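You operate a simulated robot arm through the tools that you are given. There is no shell and no other tool. Be economical: measure what you need, move in short steps, check, and stop when the job is done.

You run a simulated robot arm. Do the job below in one go: nothing can be reset, and whatever is moved stays where it is left.

Task
Steam the rice sheet till the window shows set.
Fine: slide the tray in, open the red stub lever, shut it at set, let the box cool under 60 C, draw the tray out.

It is judged by the outcome, as a careful person would: the job done as asked, and still so three seconds after it is handed in. It fails if anything else is knocked over, pushed out of place, dropped, spilled or broken. Flat cloth is picked up by pressing the open fingertips on it (5 to 10 N) and closing them slowly along it; thin cloth reads only 2 to 8 mm in the jaws.

Robot
A 6-joint arm with a two-finger parallel gripper, fixed in place. Base frame: the origin is at the foot of the arm, x ahead of it, y to its left, z up. Readings come in mm, rad, newtons and seconds.
With the tool pointing down near the work surface it reaches from about 260 to 680 mm from the base axis. Its first joint turns from -1.152 to 1.152 rad. Payload 2.9 kg.
Tool frame: the origin (TCP) lies between the finger pads and is the grasp point; the fingertips stand 30 mm ahead of it; z points along the fingers, y is the line along which they close. The gripper opens to 110 mm. The fingers are 20 mm wide and 10 mm thick; the gripper's body (48 by 112 mm) begins 55 mm behind the TCP.
Orientation is told as [roll, pitch, yaw] about the base's x, y, z axes, in that order, counted from this pose: with the fingers straight down and closing along the base's y, the tool's x points along the base's -x, its y along +y and its z along -z.

Tools
- The arm moves only by the tool move_arm. Its argument "commands" is a list of rows, each a list of 7 numbers: the closure in counts, from 0 (fully open) to 255 (shut), then the shift along the base's x, y, z in cm, then the turn, a rotation vector about the base's x, y, z in rad. In form: [[hand, tx, ty, tz, rx, ry, rz], ...]. A call has 1 to 8 rows; each row is the pose to reach, as a shift and turn from the pose commanded when the call began. Rows are played at 5 a second. More than 50 mm and 0.15 rad between two rows, or a gripper value outside its range, and nothing of the call is played. A pose out of reach is approached as far as the arm can. The call stops where the force on the tool passes 40 N (or 10 N more than at its start, if that is more) or the arm is blocked; 0.2 s more then pass. Each finger travels about 108 mm/s and halts on what it meets, pressing with about 20 N; the grip force reading is that of the motor and also rises with nothing between the fingers. The clock runs only during rows and for 0.2 s after the last one: add rows that repeat a pose to give the fingers time. The reply holds the time, the measured pose of the TCP, the force on the tool along the base axes, the opening and the grip force, in the units named above and with some noise, with the torque about the TCP (base axes, N m) and any sound that the robot's microphone picked up.
- Cameras (640 x 400 px; columns grow to the right, rows downward): "scene" is fixed at [84.5, 448.9, 1370.7]; the picture's right is [-0.62, -0.78, 0.00], its down [-0.54, 0.43, -0.73] and it looks along [0.57, -0.45, -0.69] (base axes); focal length 326 px, centre (320, 200). "wrist" rides on the gripper at [72, 17, -103] in the tool frame; the picture's right is [-0.23, 0.97, 0.00], its down [-0.76, -0.18, -0.62] and it looks along [-0.61, -0.14, 0.78] (tool axes); focal length 222 px, centre (320, 200). There is no depth. A picture from a camera that has moved, and an enlarged one, comes with that camera's place and axes in the base frame and with its lens.
- camera(camera): a new picture of that camera. It takes no simulated time.
- zoom(camera, box): a new picture of the part [left, top, right, bottom] of that camera's present view, enlarged. It takes no simulated time.
- sign_off(): hands the job in; it is judged then, once.

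Go step by step. Nothing tells you positions but the pictures and the camera data: compare them with the known pose of the tool, close in by small moves and look again before you grip or let go. The budget is 120 turns and 84 pictures, counting those below and the enlarged ones. Unless the task says otherwise, let go and move clear before handing in, and close with one line.

The tools are called after "Request:" as name(argument=value, ...) on one line, values as JSON. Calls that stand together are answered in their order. move_arm: Moves the arm, as the interface text tells. Its arguments: {"type":"object","properties":{"commands":{"type":"array","items":{"type":"array","items":{"type":"number"}}}},"required":["commands"]} The other tools are called the same way: camera (camera) takes a picture; zoom (camera, box) takes an enlarged picture of a part of a camera's view; sign_off () hands the job in.

At the start:

```text
time_s: 0.0
ee_pos: [328.7, 164.1, 1131.6]
tcp_rot: [0.0, 0.001, 0.0]
ft_force: [0.3, -0.1, 0.1]
ft_torque: [0.0, -0.01, 0.01]
finger_gap: 109.9
gripper_force: 0.1
```

scene: 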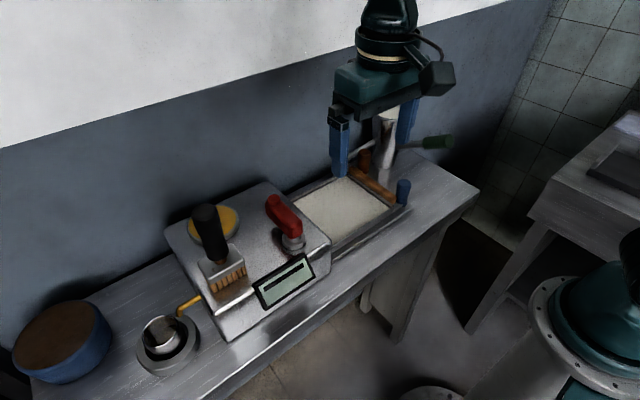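
wrist: 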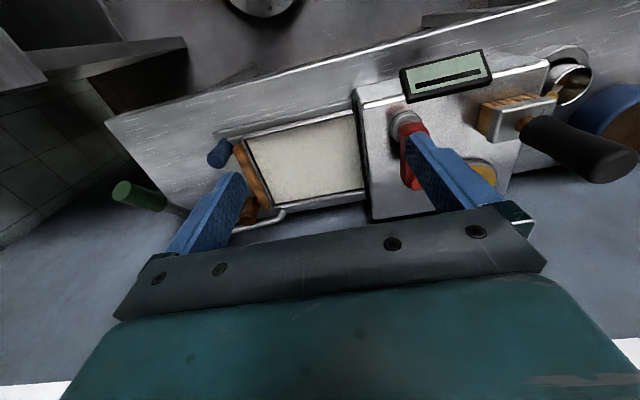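

I see a steam box with a red lever, a window, a brush lying on top, and a tray to the right of the box on rails. I'll zoom in for detail first.

Request:
zoom(camera="scene", box=[140, 160, 340, 350])

Request:
zoom(camera="scene", box=[270, 100, 470, 260])

Request:
zoom(camera="wrist", box=[340, 30, 640, 230])

```text
2.11 times, centred on (240, 255) of scene
camera zoom: at [84.5, 448.9, 1370.7], right [-0.62, -0.78, 0.0], down [-0.54, 0.43, -0.73], along [0.57, -0.45, -0.69], focal length 686 px, centre (488, 84)
```

zoom: 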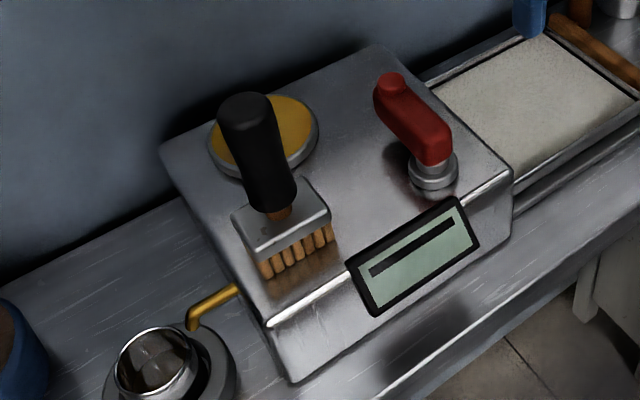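

```text
2.50 times, centred on (370, 180) of scene
camera zoom: at [84.5, 448.9, 1370.7], right [-0.62, -0.78, 0.0], down [-0.54, 0.43, -0.73], along [0.57, -0.45, -0.69], focal length 815 px, centre (195, 250)
```

zoom: 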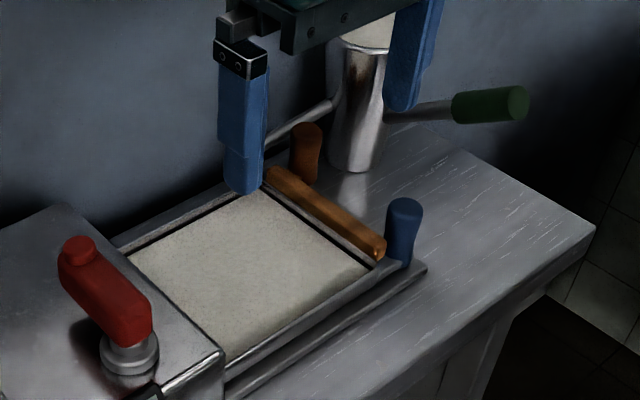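

```text
2.00 times, centred on (490, 130) of wrist
camera zoom: at [256.0, 179.9, 1235.5], right [0.23, 0.97, 0.0], down [0.76, -0.18, 0.62], along [0.61, -0.14, -0.78], focal length 444 px, centre (-20, 340)
```

zoom: 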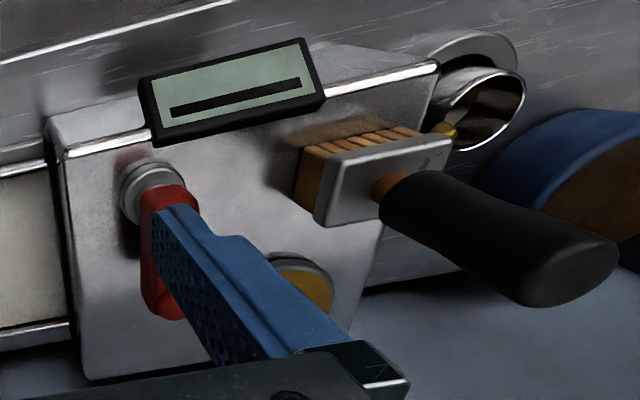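

The lever hub triangulates to about (387, 267, 938). Next I'll move over the tray end to see its handle more closely.

Request:
move_arm(commands=[[0, -1, -4, 0, 0, 0, 0], [0, -2, -8, 0, 0, 0, 0], [0, -3, -12, 0, 0, 0, 0], [0, -4, -15, 0, 0, 0, 0]])

Request:
camera(camera="wrist")

Request:
zoom(camera="scene", box=[270, 100, 470, 260])

```text
time_s: 1.0
ee_pos: [288.4, 12.8, 1132.5]
tcp_rot: [0.0, 0.0, 0.002]
ft_force: [0.8, -0.7, -0.1]
ft_torque: [0.02, 0.0, -0.02]
finger_gap: 109.9
gripper_force: 0.1
```

```text
78 pictures are left
camera wrist: at [216.1, 29.7, 1235.2], right [0.23, 0.97, 0.0], down [0.76, -0.18, 0.62], along [0.61, -0.14, -0.78], focal length 222 px, centre (320, 200)
```

wrist: 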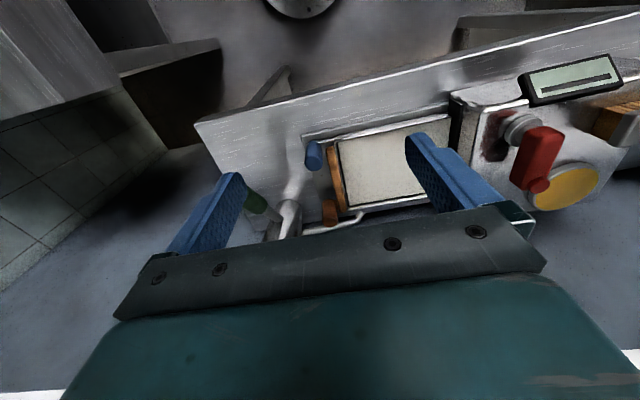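

```text
2.50 times, centred on (370, 180) of scene
camera zoom: at [84.5, 448.9, 1370.7], right [-0.62, -0.78, 0.0], down [-0.54, 0.43, -0.73], along [0.57, -0.45, -0.69], focal length 815 px, centre (195, 250)
```

zoom: 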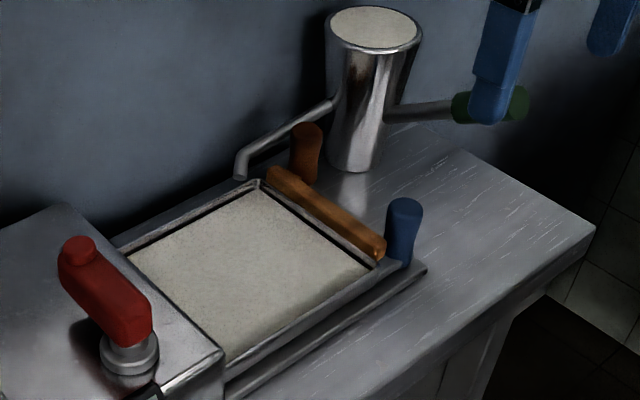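

Request:
zoom(camera="wrist", box=[250, 90, 470, 240])

```text
2.67 times, centred on (360, 165) of wrist
camera zoom: at [216.1, 29.7, 1235.2], right [0.23, 0.97, 0.0], down [0.76, -0.18, 0.62], along [0.61, -0.14, -0.78], focal length 592 px, centre (213, 293)
```

zoom: 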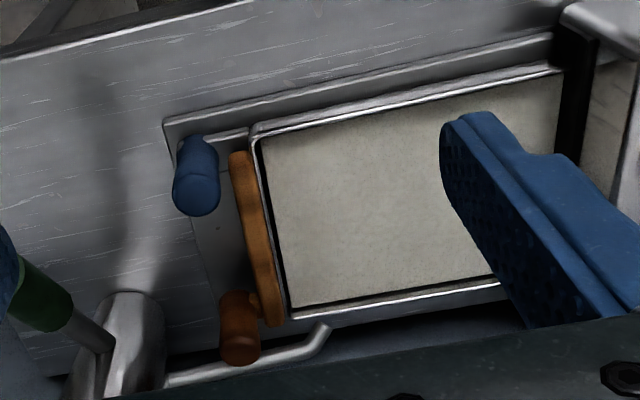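

The tray spans about x 378–530 with its rim at z≈875, and the wooden bar is at y≈8. There are two posts near y≈-20. I'll go lower for a closer look at them.

Request:
move_arm(commands=[[0, 1, 0, -4, 0, 0, 0], [0, 2, 0, -8, 0, 0, 0], [0, 3, 0, -11, 0, 0, 0]])

Request:
camera(camera="wrist")

```text
time_s: 1.8
ee_pos: [317.8, 14.2, 1022.5]
tcp_rot: [0.001, -0.001, 0.0]
ft_force: [0.2, 0.2, -0.1]
ft_torque: [-0.03, 0.0, 0.01]
finger_gap: 110.1
gripper_force: 0.0
```

```text
75 pictures are left
camera wrist: at [246.1, 30.6, 1124.5], right [0.23, 0.97, 0.0], down [0.76, -0.18, 0.62], along [0.61, -0.14, -0.78], focal length 222 px, centre (320, 200)
```

wrist: 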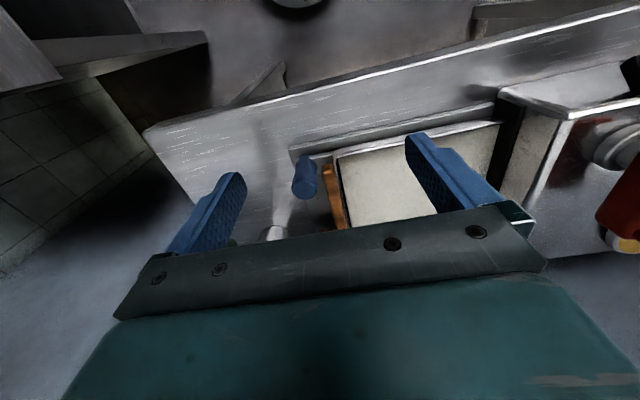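

Request:
zoom(camera="wrist", box=[260, 90, 420, 240])

Request:
zoom(camera="scene", box=[340, 130, 430, 220])

```text
2.67 times, centred on (340, 165) of wrist
camera zoom: at [246.1, 30.6, 1124.5], right [0.23, 0.97, 0.0], down [0.76, -0.18, 0.62], along [0.61, -0.14, -0.78], focal length 592 px, centre (267, 293)
```

zoom: 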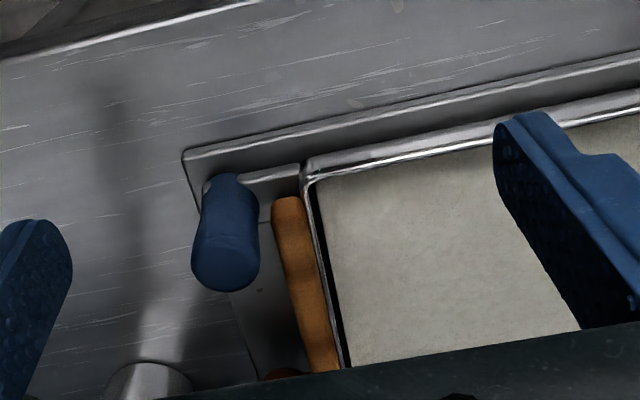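

```text
4.44 times, centred on (385, 175) of scene
camera zoom: at [84.5, 448.9, 1370.7], right [-0.62, -0.78, 0.0], down [-0.54, 0.43, -0.73], along [0.57, -0.45, -0.69], focal length 1448 px, centre (31, 311)
```

zoom: 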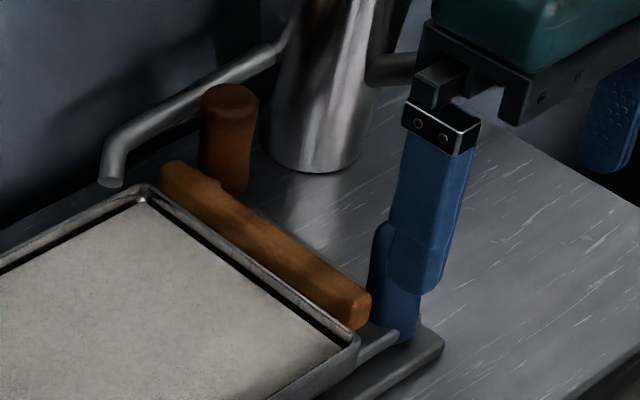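

Request:
zoom(camera="wrist", box=[300, 140, 360, 190])

Request:
zoom(camera="scene", box=[355, 155, 415, 205])

```text
8.00 times, centred on (330, 165) of wrist
camera zoom: at [246.1, 30.6, 1124.5], right [0.23, 0.97, 0.0], down [0.76, -0.18, 0.62], along [0.61, -0.14, -0.78], focal length 1777 px, centre (240, 480)
```

zoom: 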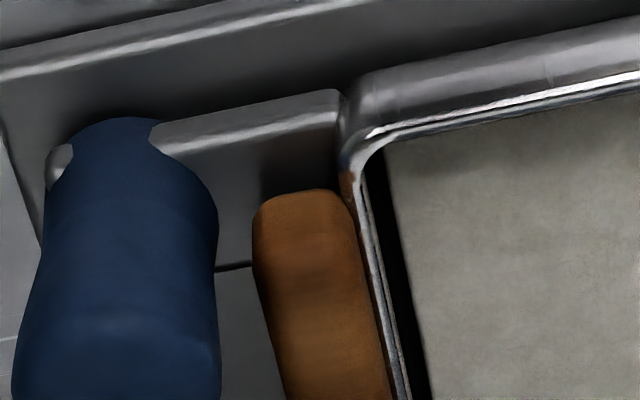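

```text
8.00 times, centred on (385, 180) of scene
camera zoom: at [84.5, 448.9, 1370.7], right [-0.62, -0.78, 0.0], down [-0.54, 0.43, -0.73], along [0.57, -0.45, -0.69], focal length 2607 px, centre (-200, 360)
```

zoom: 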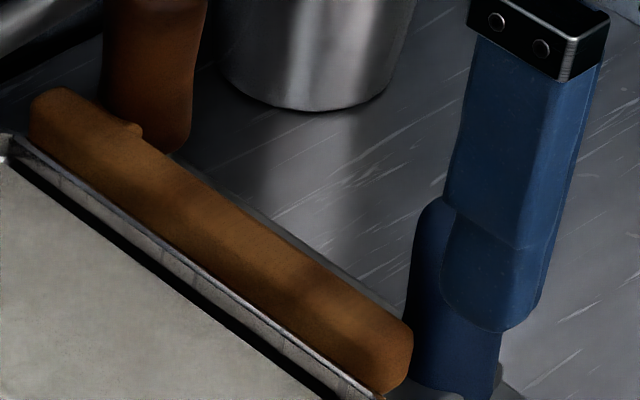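

Both fingers fit between the two posts behind the wooden bar. I'll turn the gripper 90° so it is thin along y, with the camera on the -y side, and set the gap narrow for pushing.

Request:
move_arm(commands=[[60, 1, 0, 2, 0, 0, 0.143], [120, 2, 0, 4, 0, 0, 0.286], [185, 3, 0, 4, 0, 0, 0.429], [185, 4, -0.5, 4, 0, 0, 0.572], [185, 5, -1, 4, 0, 0, 0.715], [185, 6, -1.5, 4, 0, 0, 0.858], [185, 7, -2, 4, 0, 0, 1.0], [185, 8, -2.5, 4, 0, 0, 1.14]])

Request:
move_arm(commands=[[185, 1.2, -0.5, 0, 0, 0, 0.143], [185, 2.4, -1, 0, 0, 0, 0.287], [185, 4.2, -1.4, 0, 0, 0, 0.431]])

Request:
camera(camera="wrist")

Request:
camera(camera="scene")

```text
time_s: 3.6
ee_pos: [398.6, -12.4, 1062.1]
tcp_rot: [0.0, -0.001, 1.143]
ft_force: [0.2, -0.1, 0.0]
ft_torque: [0.01, -0.01, -0.04]
finger_gap: 30.1
gripper_force: 0.1
```

```text
time_s: 4.4
ee_pos: [440.9, -24.9, 1062.2]
tcp_rot: [-0.001, 0.002, 1.574]
ft_force: [1.3, -0.7, -0.7]
ft_torque: [0.02, 0.06, 0.0]
finger_gap: 30.5
gripper_force: 0.0
```

```text
70 pictures are left
camera wrist: at [424.2, -98.8, 1166.0], right [-0.97, 0.22, 0.0], down [0.18, 0.76, 0.62], along [0.14, 0.61, -0.78], focal length 222 px, centre (320, 200)
```

wrist: 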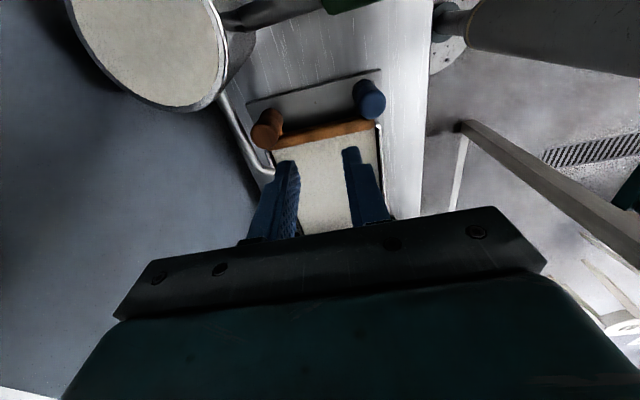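

```text
69 pictures are left
```

scene: 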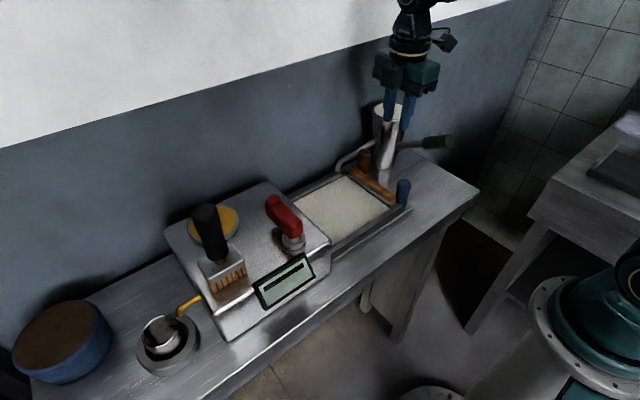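

Request:
zoom(camera="wrist", box=[230, 60, 430, 200])

```text
2.86 times, centred on (330, 130) of wrist
camera zoom: at [424.2, -98.8, 1166.0], right [-0.97, 0.22, 0.0], down [0.18, 0.76, 0.62], along [0.14, 0.61, -0.78], focal length 635 px, centre (291, 400)
```

zoom: 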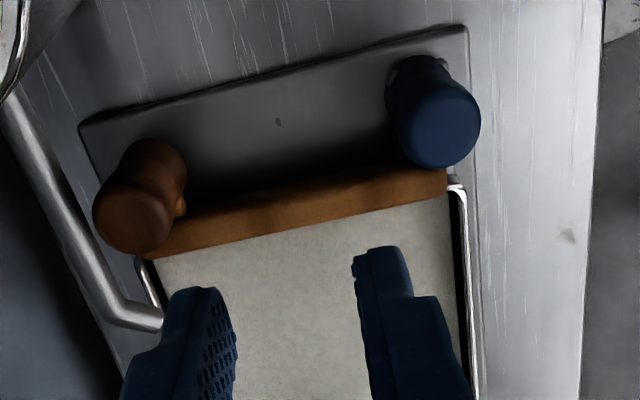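

The brown post is the grip joined to the tray's bar, and the blue one sits on the base rail. I'll descend between the posts and behind the bar.

Request:
move_arm(commands=[[185, 0, 0, -4.5, 0, 0, 0], [185, 0, 0, -9, 0, 0, 0], [185, 0, 0, -12, 0, 0, 0], [185, 0, 0, -14.5, 0, 0, 0]])

Request:
zoom(camera="scene", box=[335, 130, 435, 220])

Request:
camera(camera="wrist")

```text
time_s: 5.4
ee_pos: [441.6, -25.4, 917.5]
tcp_rot: [0.0, 0.0, 1.571]
ft_force: [0.0, -0.9, 0.4]
ft_torque: [0.03, 0.0, -0.02]
finger_gap: 30.3
gripper_force: 0.1
```

```text
4.44 times, centred on (385, 175) of scene
camera zoom: at [84.5, 448.9, 1370.7], right [-0.62, -0.78, 0.0], down [-0.54, 0.43, -0.73], along [0.57, -0.45, -0.69], focal length 1448 px, centre (31, 311)
```

zoom: 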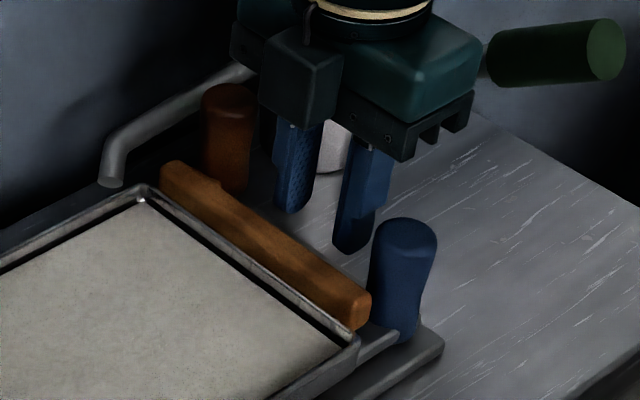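

```text
66 pictures are left
camera wrist: at [424.7, -99.0, 1019.9], right [-0.97, 0.23, 0.0], down [0.18, 0.76, 0.62], along [0.14, 0.61, -0.78], focal length 222 px, centre (320, 200)
```

wrist: 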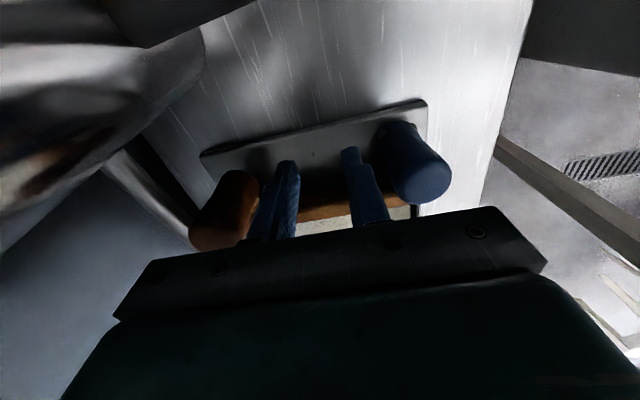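

The fingers are in place between the posts. I'll lower 15 mm more and begin a gentle push in +y.

Request:
move_arm(commands=[[185, 0, 0, -0.7, 0, 0, 0], [185, 0, 0, -1.4, 0, 0, 0], [185, 0, 0.5, -1.4, 0, 0, 0], [185, 0, 1, -1.4, 0, 0, 0], [185, 0, 1.5, -1.4, 0, 0, 0], [185, 0, 2.0, -1.4, 0, 0, 0], [185, 0, 2.5, -1.4, 0, 0, 0], [185, 0, 3, -1.4, 0, 0, 0]])

Request:
zoom(camera="scene", box=[335, 130, 435, 220])

```text
time_s: 7.2
ee_pos: [440.8, 4.1, 903.7]
tcp_rot: [0.001, 0.001, 1.572]
ft_force: [0.9, -4.6, -1.7]
ft_torque: [-0.16, -0.08, 0.03]
finger_gap: 30.2
gripper_force: 0.1
```

```text
4.44 times, centred on (385, 175) of scene
camera zoom: at [84.5, 448.7, 1370.7], right [-0.62, -0.78, 0.0], down [-0.54, 0.43, -0.73], along [0.57, -0.45, -0.69], focal length 1448 px, centre (31, 311)
```

zoom: 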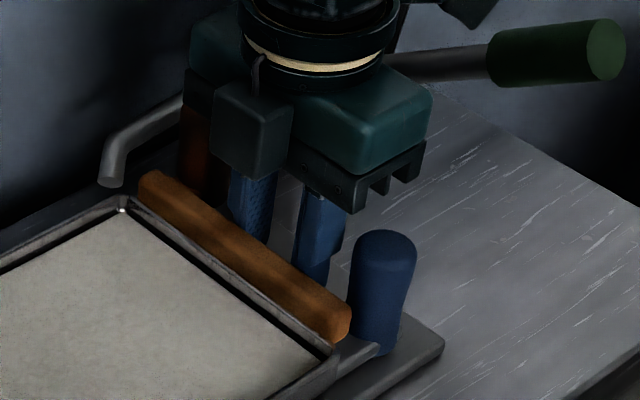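

Bar, arms and both posts move together, so both posts are tray grips. I'll keep pushing steadily.

Request:
move_arm(commands=[[185, 0, 1, 0, 0, 0, 0], [185, 0, 2, 0, 0, 0, 0], [185, 0, 3, 0, 0, 0, 0], [185, 0, 4, 0, 0, 0, 0], [185, 0, 5, 0, 0, 0, 0], [185, 0, 6, 0, 0, 0, 0], [185, 0, 7, 0, 0, 0, 0], [185, 0, 8, 0, 0, 0, 0]])

Request:
camera(camera="scene")

```text
time_s: 9.0
ee_pos: [439.9, 84.1, 903.6]
tcp_rot: [0.0, -0.001, 1.57]
ft_force: [0.7, -5.3, 2.2]
ft_torque: [-0.13, -0.05, 0.04]
finger_gap: 30.2
gripper_force: 0.0
```

```text
64 pictures are left
```

scene: 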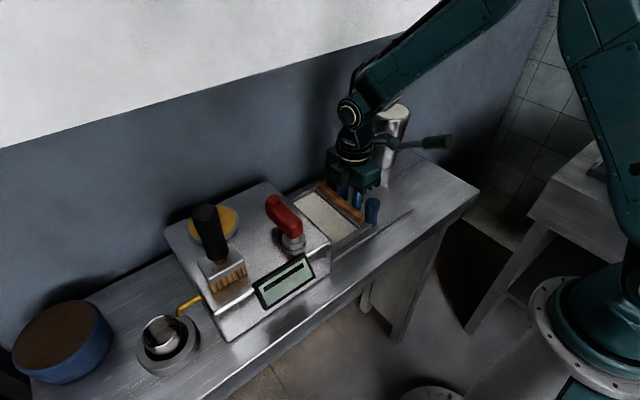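

Request:
move_arm(commands=[[185, 0, 1, 0, 0, 0, 0], [185, 0, 2, 0, 0, 0, 0], [185, 0, 3, 0, 0, 0, 0], [185, 0, 4, 0, 0, 0, 0], [185, 0, 5, 0, 0, 0, 0], [185, 0, 6, 0, 0, 0, 0], [185, 0, 7, 0, 0, 0, 0]])

Request:
zoom(camera="scene", box=[220, 110, 420, 270])

Request:
camera(camera="wrist")

```text
time_s: 10.6
ee_pos: [440.8, 154.1, 904.7]
tcp_rot: [0.0, 0.001, 1.571]
ft_force: [-0.5, -5.9, 1.5]
ft_torque: [-0.15, 0.01, 0.0]
finger_gap: 30.0
gripper_force: 0.0
```

```text
2.50 times, centred on (320, 190) of scene
camera zoom: at [84.4, 448.7, 1370.7], right [-0.62, -0.78, 0.0], down [-0.54, 0.43, -0.73], along [0.57, -0.45, -0.69], focal length 815 px, centre (320, 225)
```

zoom: 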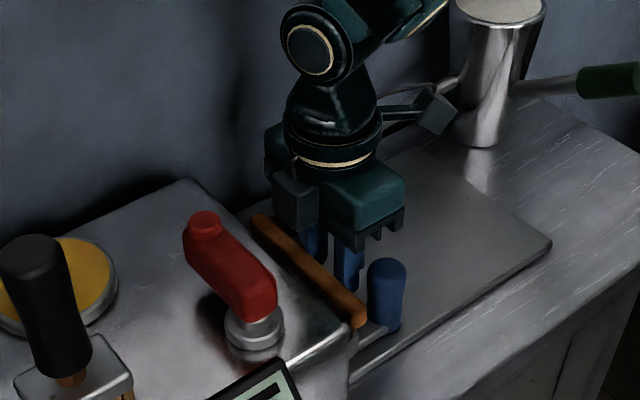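

```text
62 pictures are left
camera wrist: at [424.0, 81.4, 1006.6], right [-0.97, 0.23, 0.0], down [0.18, 0.76, 0.62], along [0.14, 0.61, -0.78], focal length 222 px, centre (320, 200)
```

wrist: 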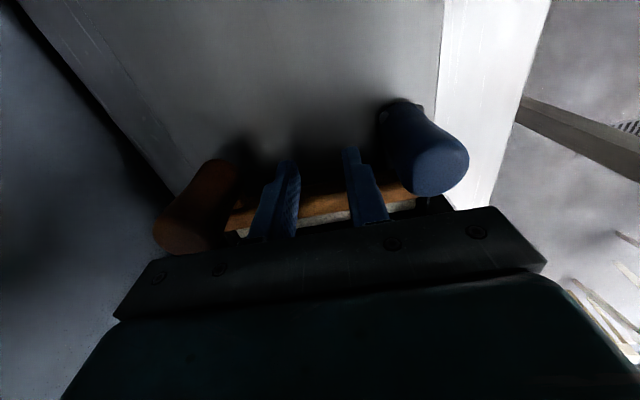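

A sliver of tray still shows. I'll push on in smaller steps until it meets the stop.

Request:
move_arm(commands=[[185, 0, 0.5, 0, 0, 0, 0], [185, 0, 1, 0, 0, 0, 0], [185, 0, 1.5, 0, 0, 0, 0], [185, 0, 2, 0, 0, 0, 0], [185, 0, 2.5, 0, 0, 0, 0]])

Request:
zoom(camera="scene", box=[220, 110, 420, 270])

Request:
zoom(camera="wrist", box=[220, 120, 480, 260])

```text
time_s: 11.8
ee_pos: [440.8, 178.6, 903.4]
tcp_rot: [0.0, 0.0, 1.572]
ft_force: [-1.0, -5.5, 1.4]
ft_torque: [-0.12, -0.03, 0.03]
finger_gap: 29.9
gripper_force: 0.0
```

```text
2.50 times, centred on (320, 190) of scene
camera zoom: at [84.5, 448.7, 1370.7], right [-0.62, -0.78, 0.0], down [-0.54, 0.43, -0.73], along [0.57, -0.45, -0.69], focal length 815 px, centre (320, 225)
```

zoom: 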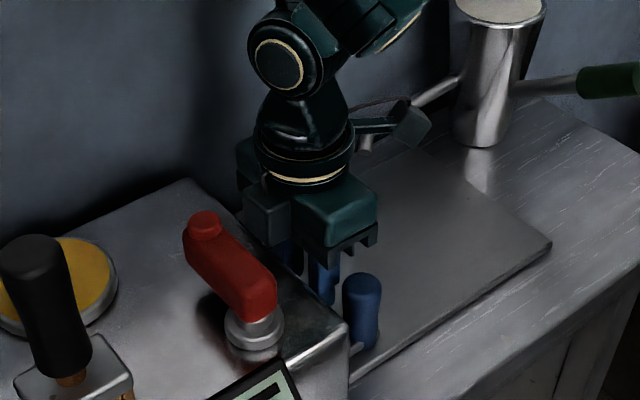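

```text
2.46 times, centred on (350, 190) of wrist
camera zoom: at [424.0, 106.7, 1006.5], right [-0.97, 0.23, 0.0], down [0.18, 0.76, 0.62], along [0.14, 0.61, -0.78], focal length 547 px, centre (246, 225)
```

zoom: 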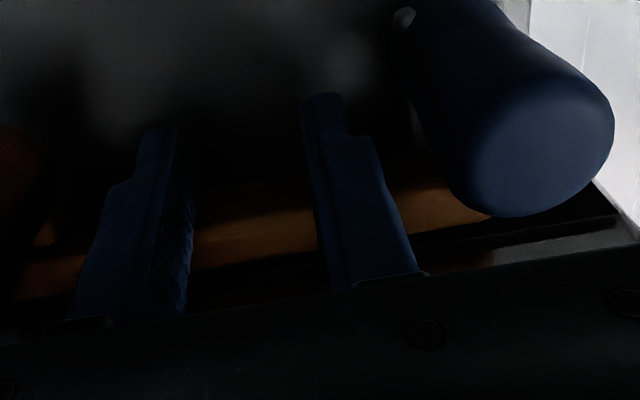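

Request:
move_arm(commands=[[185, 0, 0.3, 0, 0, 0, 0], [185, 0, 0.6, 0, 0, 0, 0], [185, 0, 0.9, 0, 0, 0, 0], [185, 0, 1.2, 0, 0, 0, 0], [185, 0, 1.5, 0, 0, 0, 0]])

Request:
zoom(camera="scene", box=[220, 110, 420, 270])

```text
time_s: 13.0
ee_pos: [438.9, 190.7, 904.5]
tcp_rot: [0.002, 0.006, 1.563]
ft_force: [0.0, -29.1, 8.8]
ft_torque: [-0.7, 0.2, 0.41]
finger_gap: 30.1
gripper_force: 0.1
```

```text
2.50 times, centred on (320, 190) of scene
camera zoom: at [84.4, 448.1, 1371.0], right [-0.62, -0.78, 0.0], down [-0.54, 0.43, -0.73], along [0.57, -0.45, -0.69], focal length 815 px, centre (320, 225)
```

zoom: 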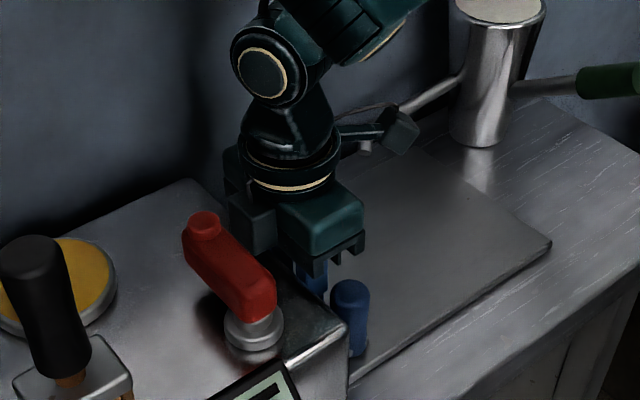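

The force rose to 29 N, so the tray is at its stop. I'll back off, rise clear, and look at the tray, lever and window.

Request:
move_arm(commands=[[185, 0, -1.2, 0, 0, 0, 0], [185, 0, -3.5, 0, 0, 0, 0], [185, 0, -4, 3, 0, 0, 0], [185, 0, -6, 7, 0, 0, 0], [185, 0, -8, 11, 0, 0, 0], [185, 0, -8, 15, 0, 0, 0]])

Request:
camera(camera="wrist")

Request:
zoom(camera="scene", box=[220, 150, 360, 270])

Request:
zoom(camera="scene", box=[245, 245, 325, 315])

```text
time_s: 14.4
ee_pos: [439.5, 113.0, 1054.4]
tcp_rot: [-0.001, -0.002, 1.571]
ft_force: [0.1, 0.8, -0.1]
ft_torque: [-0.02, -0.01, 0.01]
finger_gap: 30.2
gripper_force: 0.0
```

```text
58 pictures are left
camera wrist: at [423.4, 41.3, 1157.0], right [-0.97, 0.23, 0.0], down [0.18, 0.76, 0.62], along [0.14, 0.61, -0.78], focal length 222 px, centre (320, 200)
```

wrist: 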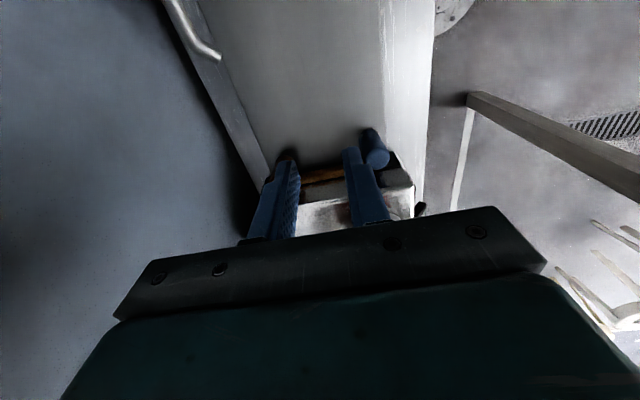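

```text
3.33 times, centred on (290, 210) of scene
camera zoom: at [84.5, 448.8, 1370.7], right [-0.62, -0.78, 0.0], down [-0.54, 0.43, -0.73], along [0.57, -0.45, -0.69], focal length 1086 px, centre (420, 167)
```

zoom: 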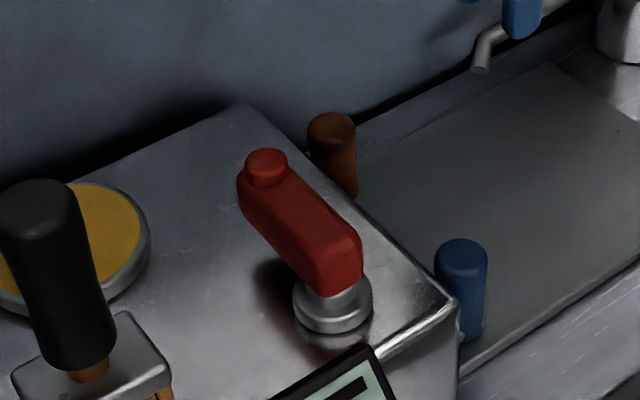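

```text
5.71 times, centred on (285, 280) of scene
camera zoom: at [84.5, 448.8, 1370.7], right [-0.62, -0.78, 0.0], down [-0.54, 0.43, -0.73], along [0.57, -0.45, -0.69], focal length 1862 px, centre (520, -257)
```

zoom: 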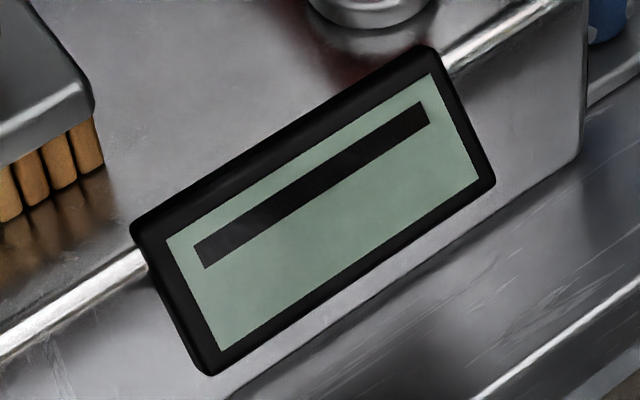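

The tray is fully in, flush with the box. Next I'll turn the gripper back to yaw 0 and view the lever from closer.

Request:
move_arm(commands=[[185, -1, 1, 3, 0, 0, -0.143], [185, -2, 2, 4, 0, 0, -0.286], [185, -3, 3, 5, 0, 0, -0.429], [185, -4, 4, 5, 0, 0, -0.572], [185, -5, 5.5, 5, 0, 0, -0.715], [185, -6, 7, 5, 0, 0, -0.858], [185, -7, 8.5, 5, 0, 0, -1.0], [185, -8, 10, 5, 0, 0, -1.14]])

Request:
move_arm(commands=[[185, -1, 1, 0, 0, 0, -0.143], [185, -2, 2, 0, 0, 0, -0.287], [120, -3, 3.5, 0, 0, 0, -0.431]])

Request:
camera(camera="wrist")

```text
time_s: 16.2
ee_pos: [359.1, 213.0, 1102.9]
tcp_rot: [0.002, 0.0, 0.43]
ft_force: [-0.8, -0.2, 0.4]
ft_torque: [0.01, 0.03, 0.04]
finger_gap: 30.3
gripper_force: 0.0
```

```text
time_s: 17.0
ee_pos: [329.5, 250.0, 1103.3]
tcp_rot: [0.0, 0.001, -0.002]
ft_force: [-0.4, -0.2, 0.4]
ft_torque: [0.0, -0.03, -0.04]
finger_gap: 58.0
gripper_force: 0.0
```

```text
55 pictures are left
camera wrist: at [257.1, 266.1, 1207.2], right [0.23, 0.97, 0.0], down [0.76, -0.18, 0.62], along [0.61, -0.14, -0.78], focal length 222 px, centre (320, 200)
```

wrist: 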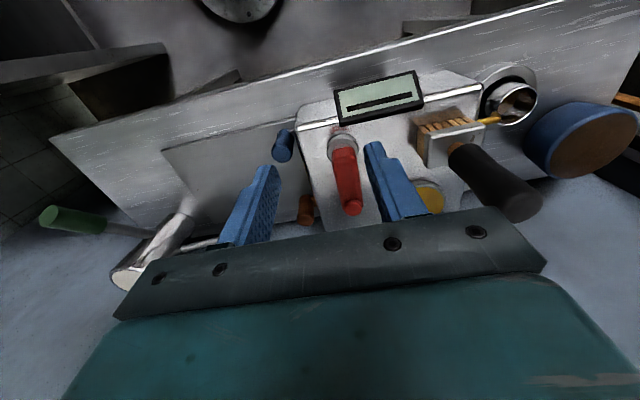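

Request:
zoom(camera="wrist", box=[260, 60, 560, 250])

Request:
zoom(camera="scene", box=[240, 170, 330, 270])

```text
2.11 times, centred on (410, 155) of wrist
camera zoom: at [257.1, 266.1, 1207.2], right [0.23, 0.97, 0.0], down [0.76, -0.18, 0.62], along [0.61, -0.14, -0.78], focal length 468 px, centre (130, 295)
```

zoom: 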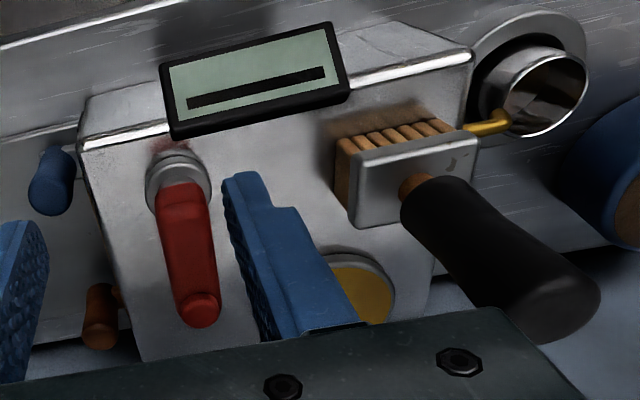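

```text
4.00 times, centred on (285, 220) of scene
camera zoom: at [84.5, 448.9, 1370.7], right [-0.62, -0.78, 0.0], down [-0.54, 0.43, -0.73], along [0.57, -0.45, -0.69], focal length 1303 px, centre (460, 120)
```

zoom: 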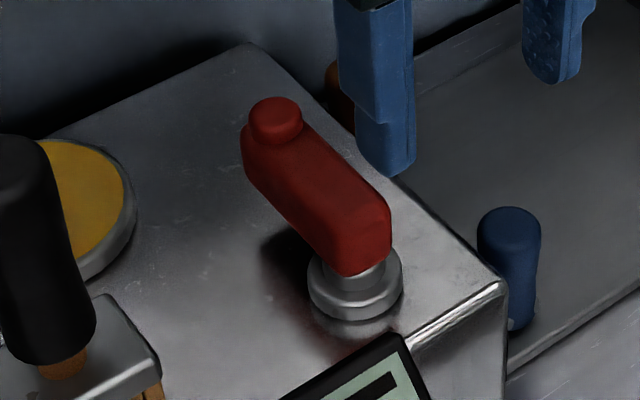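

The lever is a horizontal red bar pointing +x over its vertical hub at (387, 267), with its knob top at about (438, 266, 1001). I'll straddle the bar near its tip.

Request:
move_arm(commands=[[130, 4, 0.6, 0, 0, 0, 0], [130, 8, 1.2, 0, 0, 0, 0], [130, 9.8, 1.6, -2, 0, 0, 0], [130, 9.8, 1.6, -5.5, 0, 0, 0], [130, 9.8, 1.6, -5.5, 0, 0, 0]])

Request:
zoom(camera="wrist", box=[220, 80, 520, 270])

Request:
zoom(camera="scene", box=[220, 130, 360, 270])

```text
time_s: 18.2
ee_pos: [426.6, 265.4, 1048.0]
tcp_rot: [0.0, 0.0, 0.001]
ft_force: [0.7, 1.0, -1.0]
ft_torque: [0.02, -0.02, 0.05]
finger_gap: 54.1
gripper_force: 0.1
```

```text
2.11 times, centred on (370, 175) of wrist
camera zoom: at [355.1, 282.1, 1150.7], right [0.23, 0.97, 0.0], down [0.76, -0.18, 0.62], along [0.61, -0.14, -0.78], focal length 468 px, centre (215, 253)
```

zoom: 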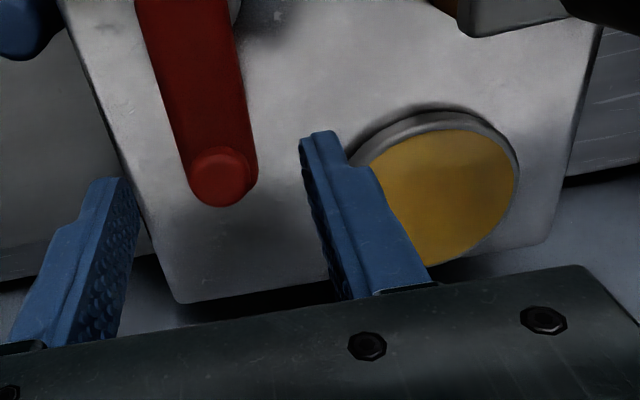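

```text
2.86 times, centred on (290, 200) of scene
camera zoom: at [84.5, 448.9, 1370.7], right [-0.62, -0.78, 0.0], down [-0.54, 0.43, -0.73], along [0.57, -0.45, -0.69], focal length 931 px, centre (406, 200)
```

zoom: 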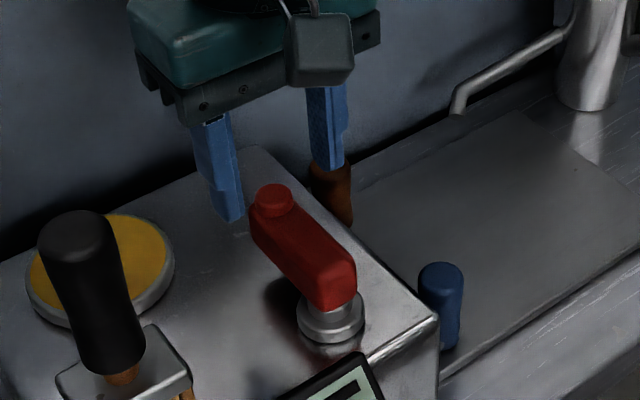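

Geometry agrees. I'll descend so the fingertips are beside the bar, without gripping yet.

Request:
move_arm(commands=[[130, 0, 0, -2, 0, 0, 0], [130, 0, 0, -4, 0, 0, 0], [130, 0, 0, -5.5, 0, 0, 0]])

Request:
zoom(camera="wrist", box=[220, 80, 520, 270])

Request:
zoom(camera="scene", box=[220, 130, 360, 270])

```text
time_s: 19.0
ee_pos: [427.9, 265.2, 992.8]
tcp_rot: [-0.001, 0.001, 0.001]
ft_force: [0.7, 1.1, 0.2]
ft_torque: [0.03, -0.05, 0.03]
finger_gap: 54.1
gripper_force: 0.1
```

```text
2.11 times, centred on (370, 175) of wrist
camera zoom: at [356.0, 282.0, 1095.9], right [0.23, 0.97, 0.0], down [0.76, -0.18, 0.62], along [0.61, -0.14, -0.78], focal length 468 px, centre (215, 253)
```

zoom: 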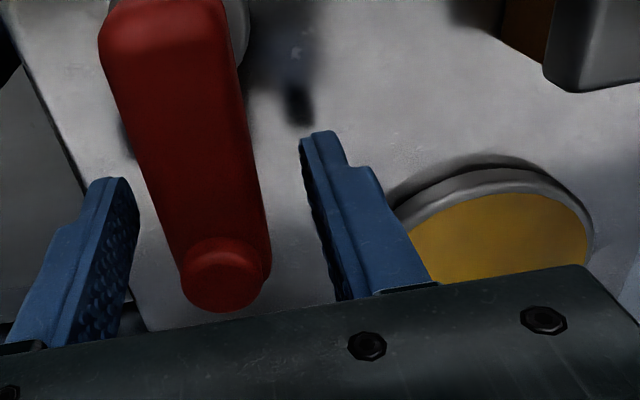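

```text
2.86 times, centred on (290, 200) of scene
camera zoom: at [84.5, 448.9, 1370.7], right [-0.62, -0.78, 0.0], down [-0.54, 0.43, -0.73], along [0.57, -0.45, -0.69], focal length 931 px, centre (406, 200)
```

zoom: 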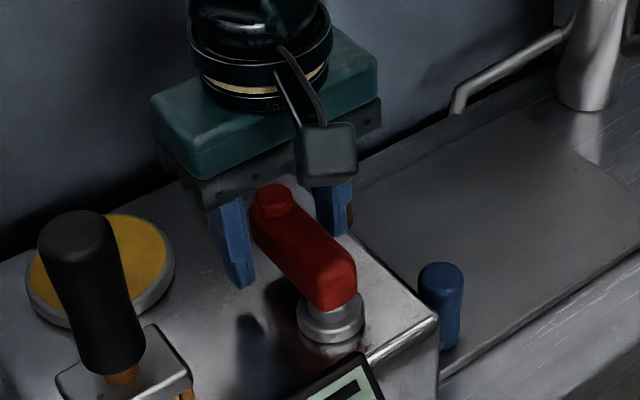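

Request:
move_arm(commands=[[160, 0, 0, 0, 0, 0, 0], [185, 0, 0, 0, 0, 0, 0], [185, 0, 0, 0, 0, 0, 0]])

Request:
zoom(camera="wrist", box=[220, 80, 520, 270])

```text
time_s: 19.8
ee_pos: [428.6, 265.2, 993.0]
tcp_rot: [0.0, 0.001, -0.001]
ft_force: [-0.4, -0.4, 0.3]
ft_torque: [-0.06, 0.01, 0.0]
finger_gap: 30.1
gripper_force: 0.1
```

```text
2.11 times, centred on (370, 175) of wrist
camera zoom: at [356.0, 282.0, 1096.3], right [0.23, 0.97, 0.0], down [0.76, -0.18, 0.62], along [0.61, -0.14, -0.78], focal length 468 px, centre (215, 253)
```

zoom: 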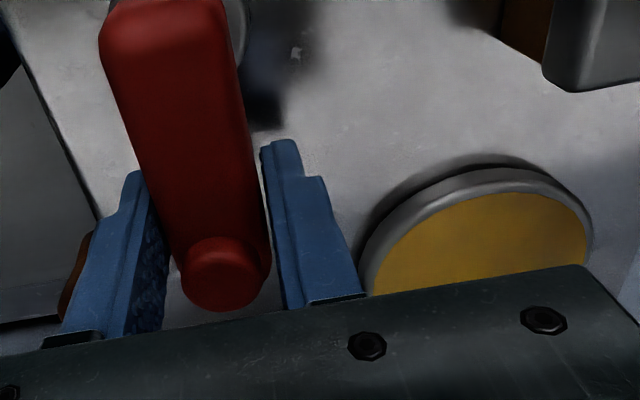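

Request:
move_arm(commands=[[225, 0, 0, 0, 0, 0, 0], [225, 0, 0, 0, 0, 0, 0], [225, 0, 0.1, 0, 0, 0, 0.025], [225, 0, 0.2, 0, 0, 0, 0.05], [225, 0, 0.3, 0, 0, 0, 0.075]])

```text
time_s: 21.0
ee_pos: [427.3, 267.9, 992.8]
tcp_rot: [0.001, 0.0, 0.076]
ft_force: [-1.0, -0.3, -1.7]
ft_torque: [0.23, -0.61, -0.03]
finger_gap: 27.8
gripper_force: 45.0
```

The lever yields counter-clockwise with little force. I'll follow the arc in that direction and watch the window.

Request:
move_arm(commands=[[225, -0.03, 0.3, 0, 0, 0, 0.075], [225, -0.09, 0.61, 0, 0, 0, 0.15], [225, -0.18, 0.9, 0, 0, 0, 0.225], [225, -0.27, 1.19, 0, 0, 0, 0.3]])

Request:
zoom(camera="scene", box=[220, 190, 340, 310])

```text
time_s: 22.0
ee_pos: [425.9, 280.7, 992.9]
tcp_rot: [0.001, 0.0, 0.38]
ft_force: [-3.9, 7.1, -4.5]
ft_torque: [0.43, -0.77, -0.42]
finger_gap: 27.5
gripper_force: 45.2
```

```text
3.33 times, centred on (280, 250) of scene
camera zoom: at [84.4, 449.1, 1370.6], right [-0.62, -0.78, 0.0], down [-0.54, 0.43, -0.73], along [0.57, -0.45, -0.69], focal length 1086 px, centre (453, 33)
```

zoom: 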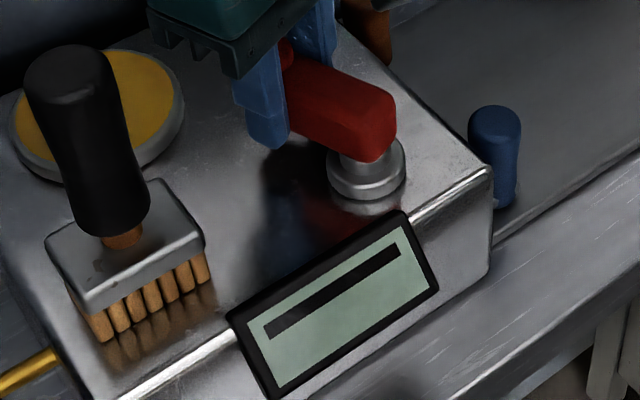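

The lever turns with the arm. I'll continue the arc.

Request:
move_arm(commands=[[225, -0.15, 0.36, 0, 0, 0, 0.1], [225, -0.33, 0.69, 0, 0, 0, 0.2], [225, -0.53, 1.0, 0, 0, 0, 0.3], [225, -0.76, 1.28, 0, 0, 0, 0.4], [225, -1.04, 1.54, 0, 0, 0, 0.5]])

Request:
zoom(camera="scene", box=[220, 190, 340, 310])

```text
time_s: 23.2
ee_pos: [413.8, 297.7, 993.0]
tcp_rot: [0.001, 0.001, 0.882]
ft_force: [-14.5, 27.2, -1.9]
ft_torque: [-0.25, 0.49, -1.34]
finger_gap: 28.2
gripper_force: 45.2
```

```text
3.33 times, centred on (280, 250) of scene
camera zoom: at [84.1, 449.6, 1370.4], right [-0.62, -0.78, 0.0], down [-0.54, 0.43, -0.73], along [0.57, -0.45, -0.69], focal length 1086 px, centre (453, 33)
```

zoom: 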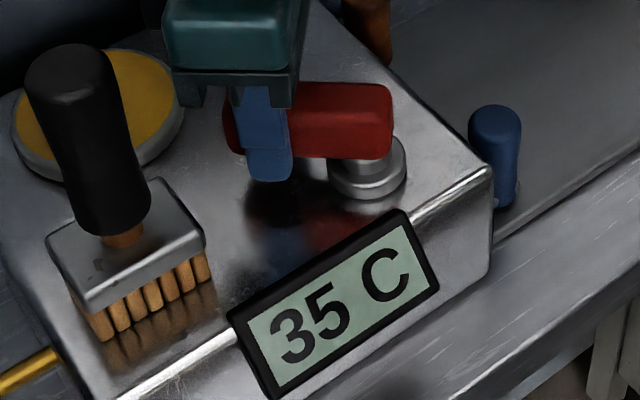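

The window reads 35 C, so steam is flowing. The forces suggest the pivot is about 10 mm closer to -x than I took it, so I'll correct the arc and open the lever further.

Request:
move_arm(commands=[[225, -0.49, 0.83, 0, 0, 0, 0], [225, -0.99, 1.21, 0, 0, 0, 0.12], [225, -1.66, 1.57, 0, 0, 0, 0.27], [225, -2.38, 1.83, 0, 0, 0, 0.42]])

Request:
zoom(camera="scene", box=[220, 190, 340, 310])

```text
time_s: 24.2
ee_pos: [392.8, 308.7, 994.5]
tcp_rot: [-0.001, 0.003, 1.287]
ft_force: [16.2, -36.5, 1.9]
ft_torque: [-0.39, -0.04, 0.91]
finger_gap: 29.8
gripper_force: 45.3
```

```text
3.33 times, centred on (280, 250) of scene
camera zoom: at [84.9, 447.9, 1371.0], right [-0.62, -0.78, 0.0], down [-0.54, 0.43, -0.73], along [0.57, -0.45, -0.69], focal length 1086 px, centre (453, 33)
```

zoom: 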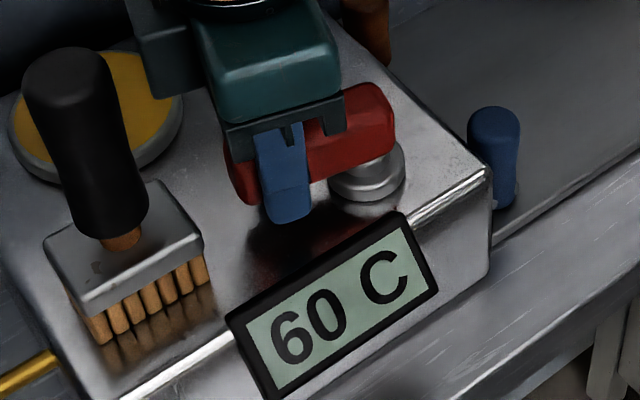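

The lever is near its open stop and the temperature reads 60 C. I'll ease the load slightly and keep watching.

Request:
move_arm(commands=[[225, 0.1, -0.5, 0, 0, 0, -0.04]])

Request:
zoom(camera="scene", box=[220, 190, 340, 310])

```text
time_s: 24.6
ee_pos: [394.4, 308.5, 993.3]
tcp_rot: [-0.004, -0.002, 1.255]
ft_force: [23.9, -8.9, -8.2]
ft_torque: [-1.28, 0.2, 1.17]
finger_gap: 29.9
gripper_force: 45.0
```

```text
3.33 times, centred on (280, 250) of scene
camera zoom: at [85.2, 448.8, 1370.7], right [-0.62, -0.78, 0.0], down [-0.54, 0.43, -0.73], along [0.57, -0.45, -0.69], focal length 1086 px, centre (453, 33)
```

zoom: 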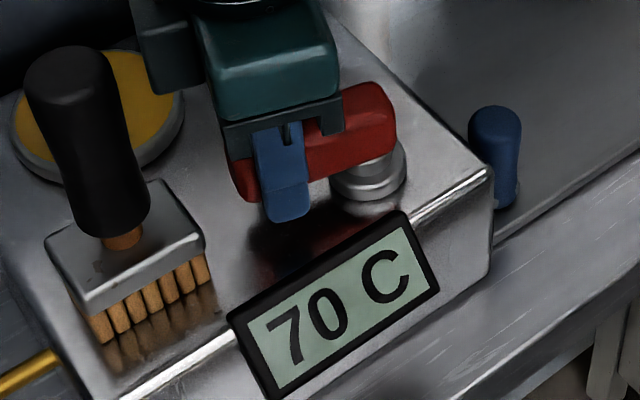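

Request:
move_arm(commands=[[225, 0.4, -0.1, 0, 0, 0, -0.03]])

Request:
zoom(camera="scene", box=[240, 230, 340, 310])

```text
time_s: 25.0
ee_pos: [396.9, 307.6, 994.7]
tcp_rot: [-0.001, -0.001, 1.227]
ft_force: [11.1, -2.1, -8.3]
ft_torque: [0.48, -0.07, 0.59]
finger_gap: 29.9
gripper_force: 45.2
```

```text
5.00 times, centred on (290, 270) of scene
camera zoom: at [84.8, 448.9, 1370.7], right [-0.62, -0.78, 0.0], down [-0.54, 0.43, -0.73], along [0.57, -0.45, -0.69], focal length 1629 px, centre (470, -150)
```

zoom: 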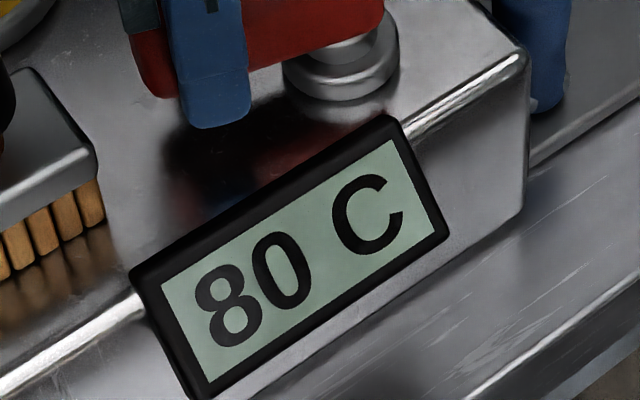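

Request:
move_arm(commands=[[225, 0.1, 0, 0, 0, 0, -0.01]])

Request:
zoom(camera="scene", box=[240, 230, 340, 310])

```text
time_s: 25.4
ee_pos: [397.7, 308.0, 993.3]
tcp_rot: [0.0, -0.001, 1.217]
ft_force: [11.4, -1.4, -8.5]
ft_torque: [0.63, -0.1, 0.57]
finger_gap: 29.3
gripper_force: 45.3
```

```text
5.00 times, centred on (290, 270) of scene
camera zoom: at [84.9, 448.9, 1370.7], right [-0.62, -0.78, 0.0], down [-0.54, 0.43, -0.73], along [0.57, -0.45, -0.69], focal length 1629 px, centre (470, -150)
```

zoom: 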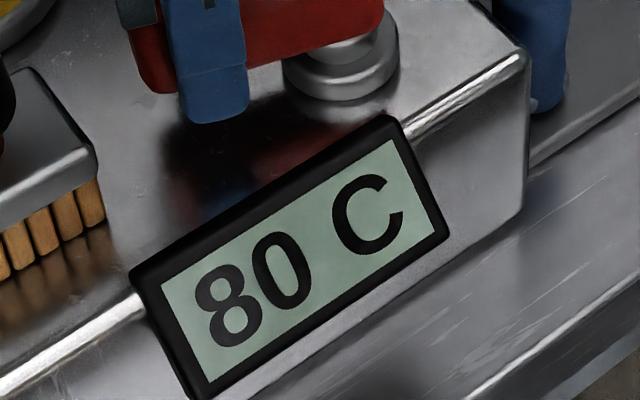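

Request:
move_arm(commands=[[225, 0, 0, 0, 0, 0, 0]])

Request:
zoom(camera="scene", box=[240, 230, 340, 310])

```text
time_s: 25.8
ee_pos: [397.7, 308.9, 994.3]
tcp_rot: [0.001, -0.001, 1.214]
ft_force: [13.4, 1.3, -7.9]
ft_torque: [0.54, -0.08, 0.67]
finger_gap: 29.0
gripper_force: 44.9
```

```text
5.00 times, centred on (290, 270) of scene
camera zoom: at [84.9, 448.9, 1370.6], right [-0.62, -0.78, 0.0], down [-0.54, 0.43, -0.73], along [0.57, -0.45, -0.69], focal length 1629 px, centre (470, -150)
```

zoom: 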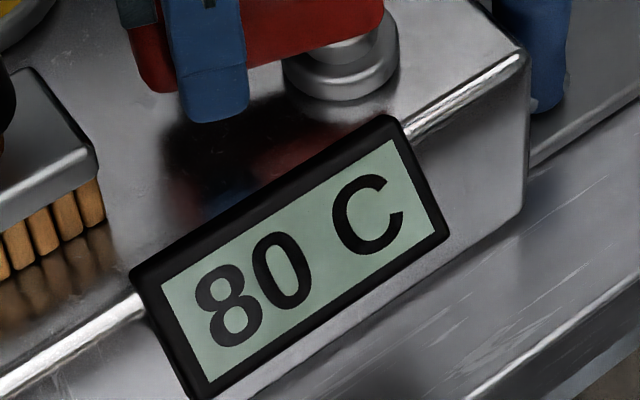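

Request:
move_arm(commands=[[225, 0, 0, 0, 0, 0, 0], [225, 0, 0, 0, 0, 0, 0]])

Request:
zoom(camera="scene", box=[240, 230, 340, 310])

```text
time_s: 26.4
ee_pos: [397.1, 307.5, 993.3]
tcp_rot: [0.0, 0.001, 1.215]
ft_force: [16.5, 2.6, -8.1]
ft_torque: [0.25, -0.11, 0.73]
finger_gap: 29.1
gripper_force: 45.0
```

```text
5.00 times, centred on (290, 270) of scene
camera zoom: at [85.0, 449.0, 1370.6], right [-0.62, -0.78, 0.0], down [-0.54, 0.43, -0.73], along [0.57, -0.45, -0.69], focal length 1629 px, centre (470, -150)
```

zoom: 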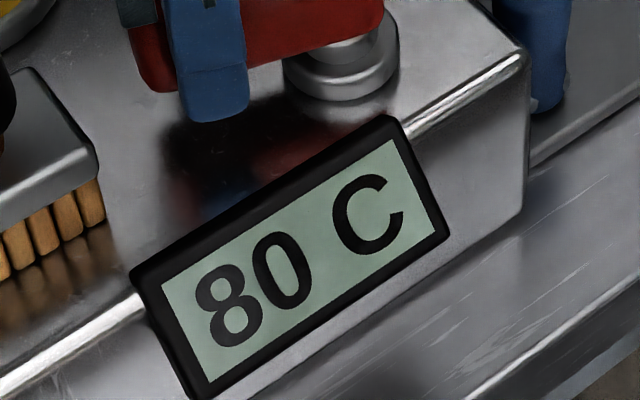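

Request:
move_arm(commands=[[225, 0, 0, 0, 0, 0, 0], [225, 0, 0, 0, 0, 0, 0], [225, 0, 0, 0, 0, 0, 0]])

Request:
zoom(camera="scene", box=[240, 230, 340, 310])

```text
time_s: 27.2
ee_pos: [397.8, 308.3, 994.7]
tcp_rot: [0.001, -0.002, 1.214]
ft_force: [17.9, 3.8, -5.4]
ft_torque: [-0.27, 0.0, 0.78]
finger_gap: 28.8
gripper_force: 45.4
```

```text
5.00 times, centred on (290, 270) of scene
camera zoom: at [85.0, 449.0, 1370.6], right [-0.62, -0.78, 0.0], down [-0.54, 0.43, -0.73], along [0.57, -0.45, -0.69], focal length 1629 px, centre (470, -150)
```

zoom: 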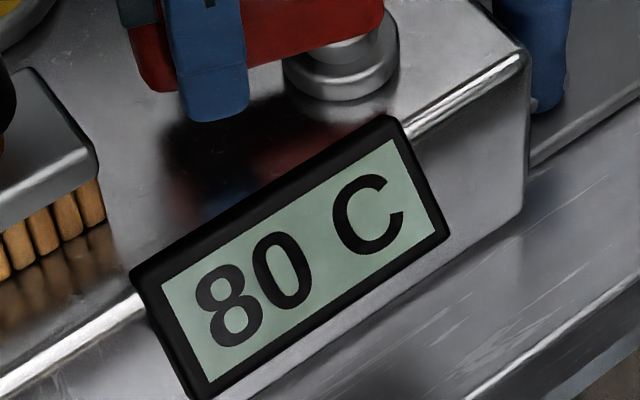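

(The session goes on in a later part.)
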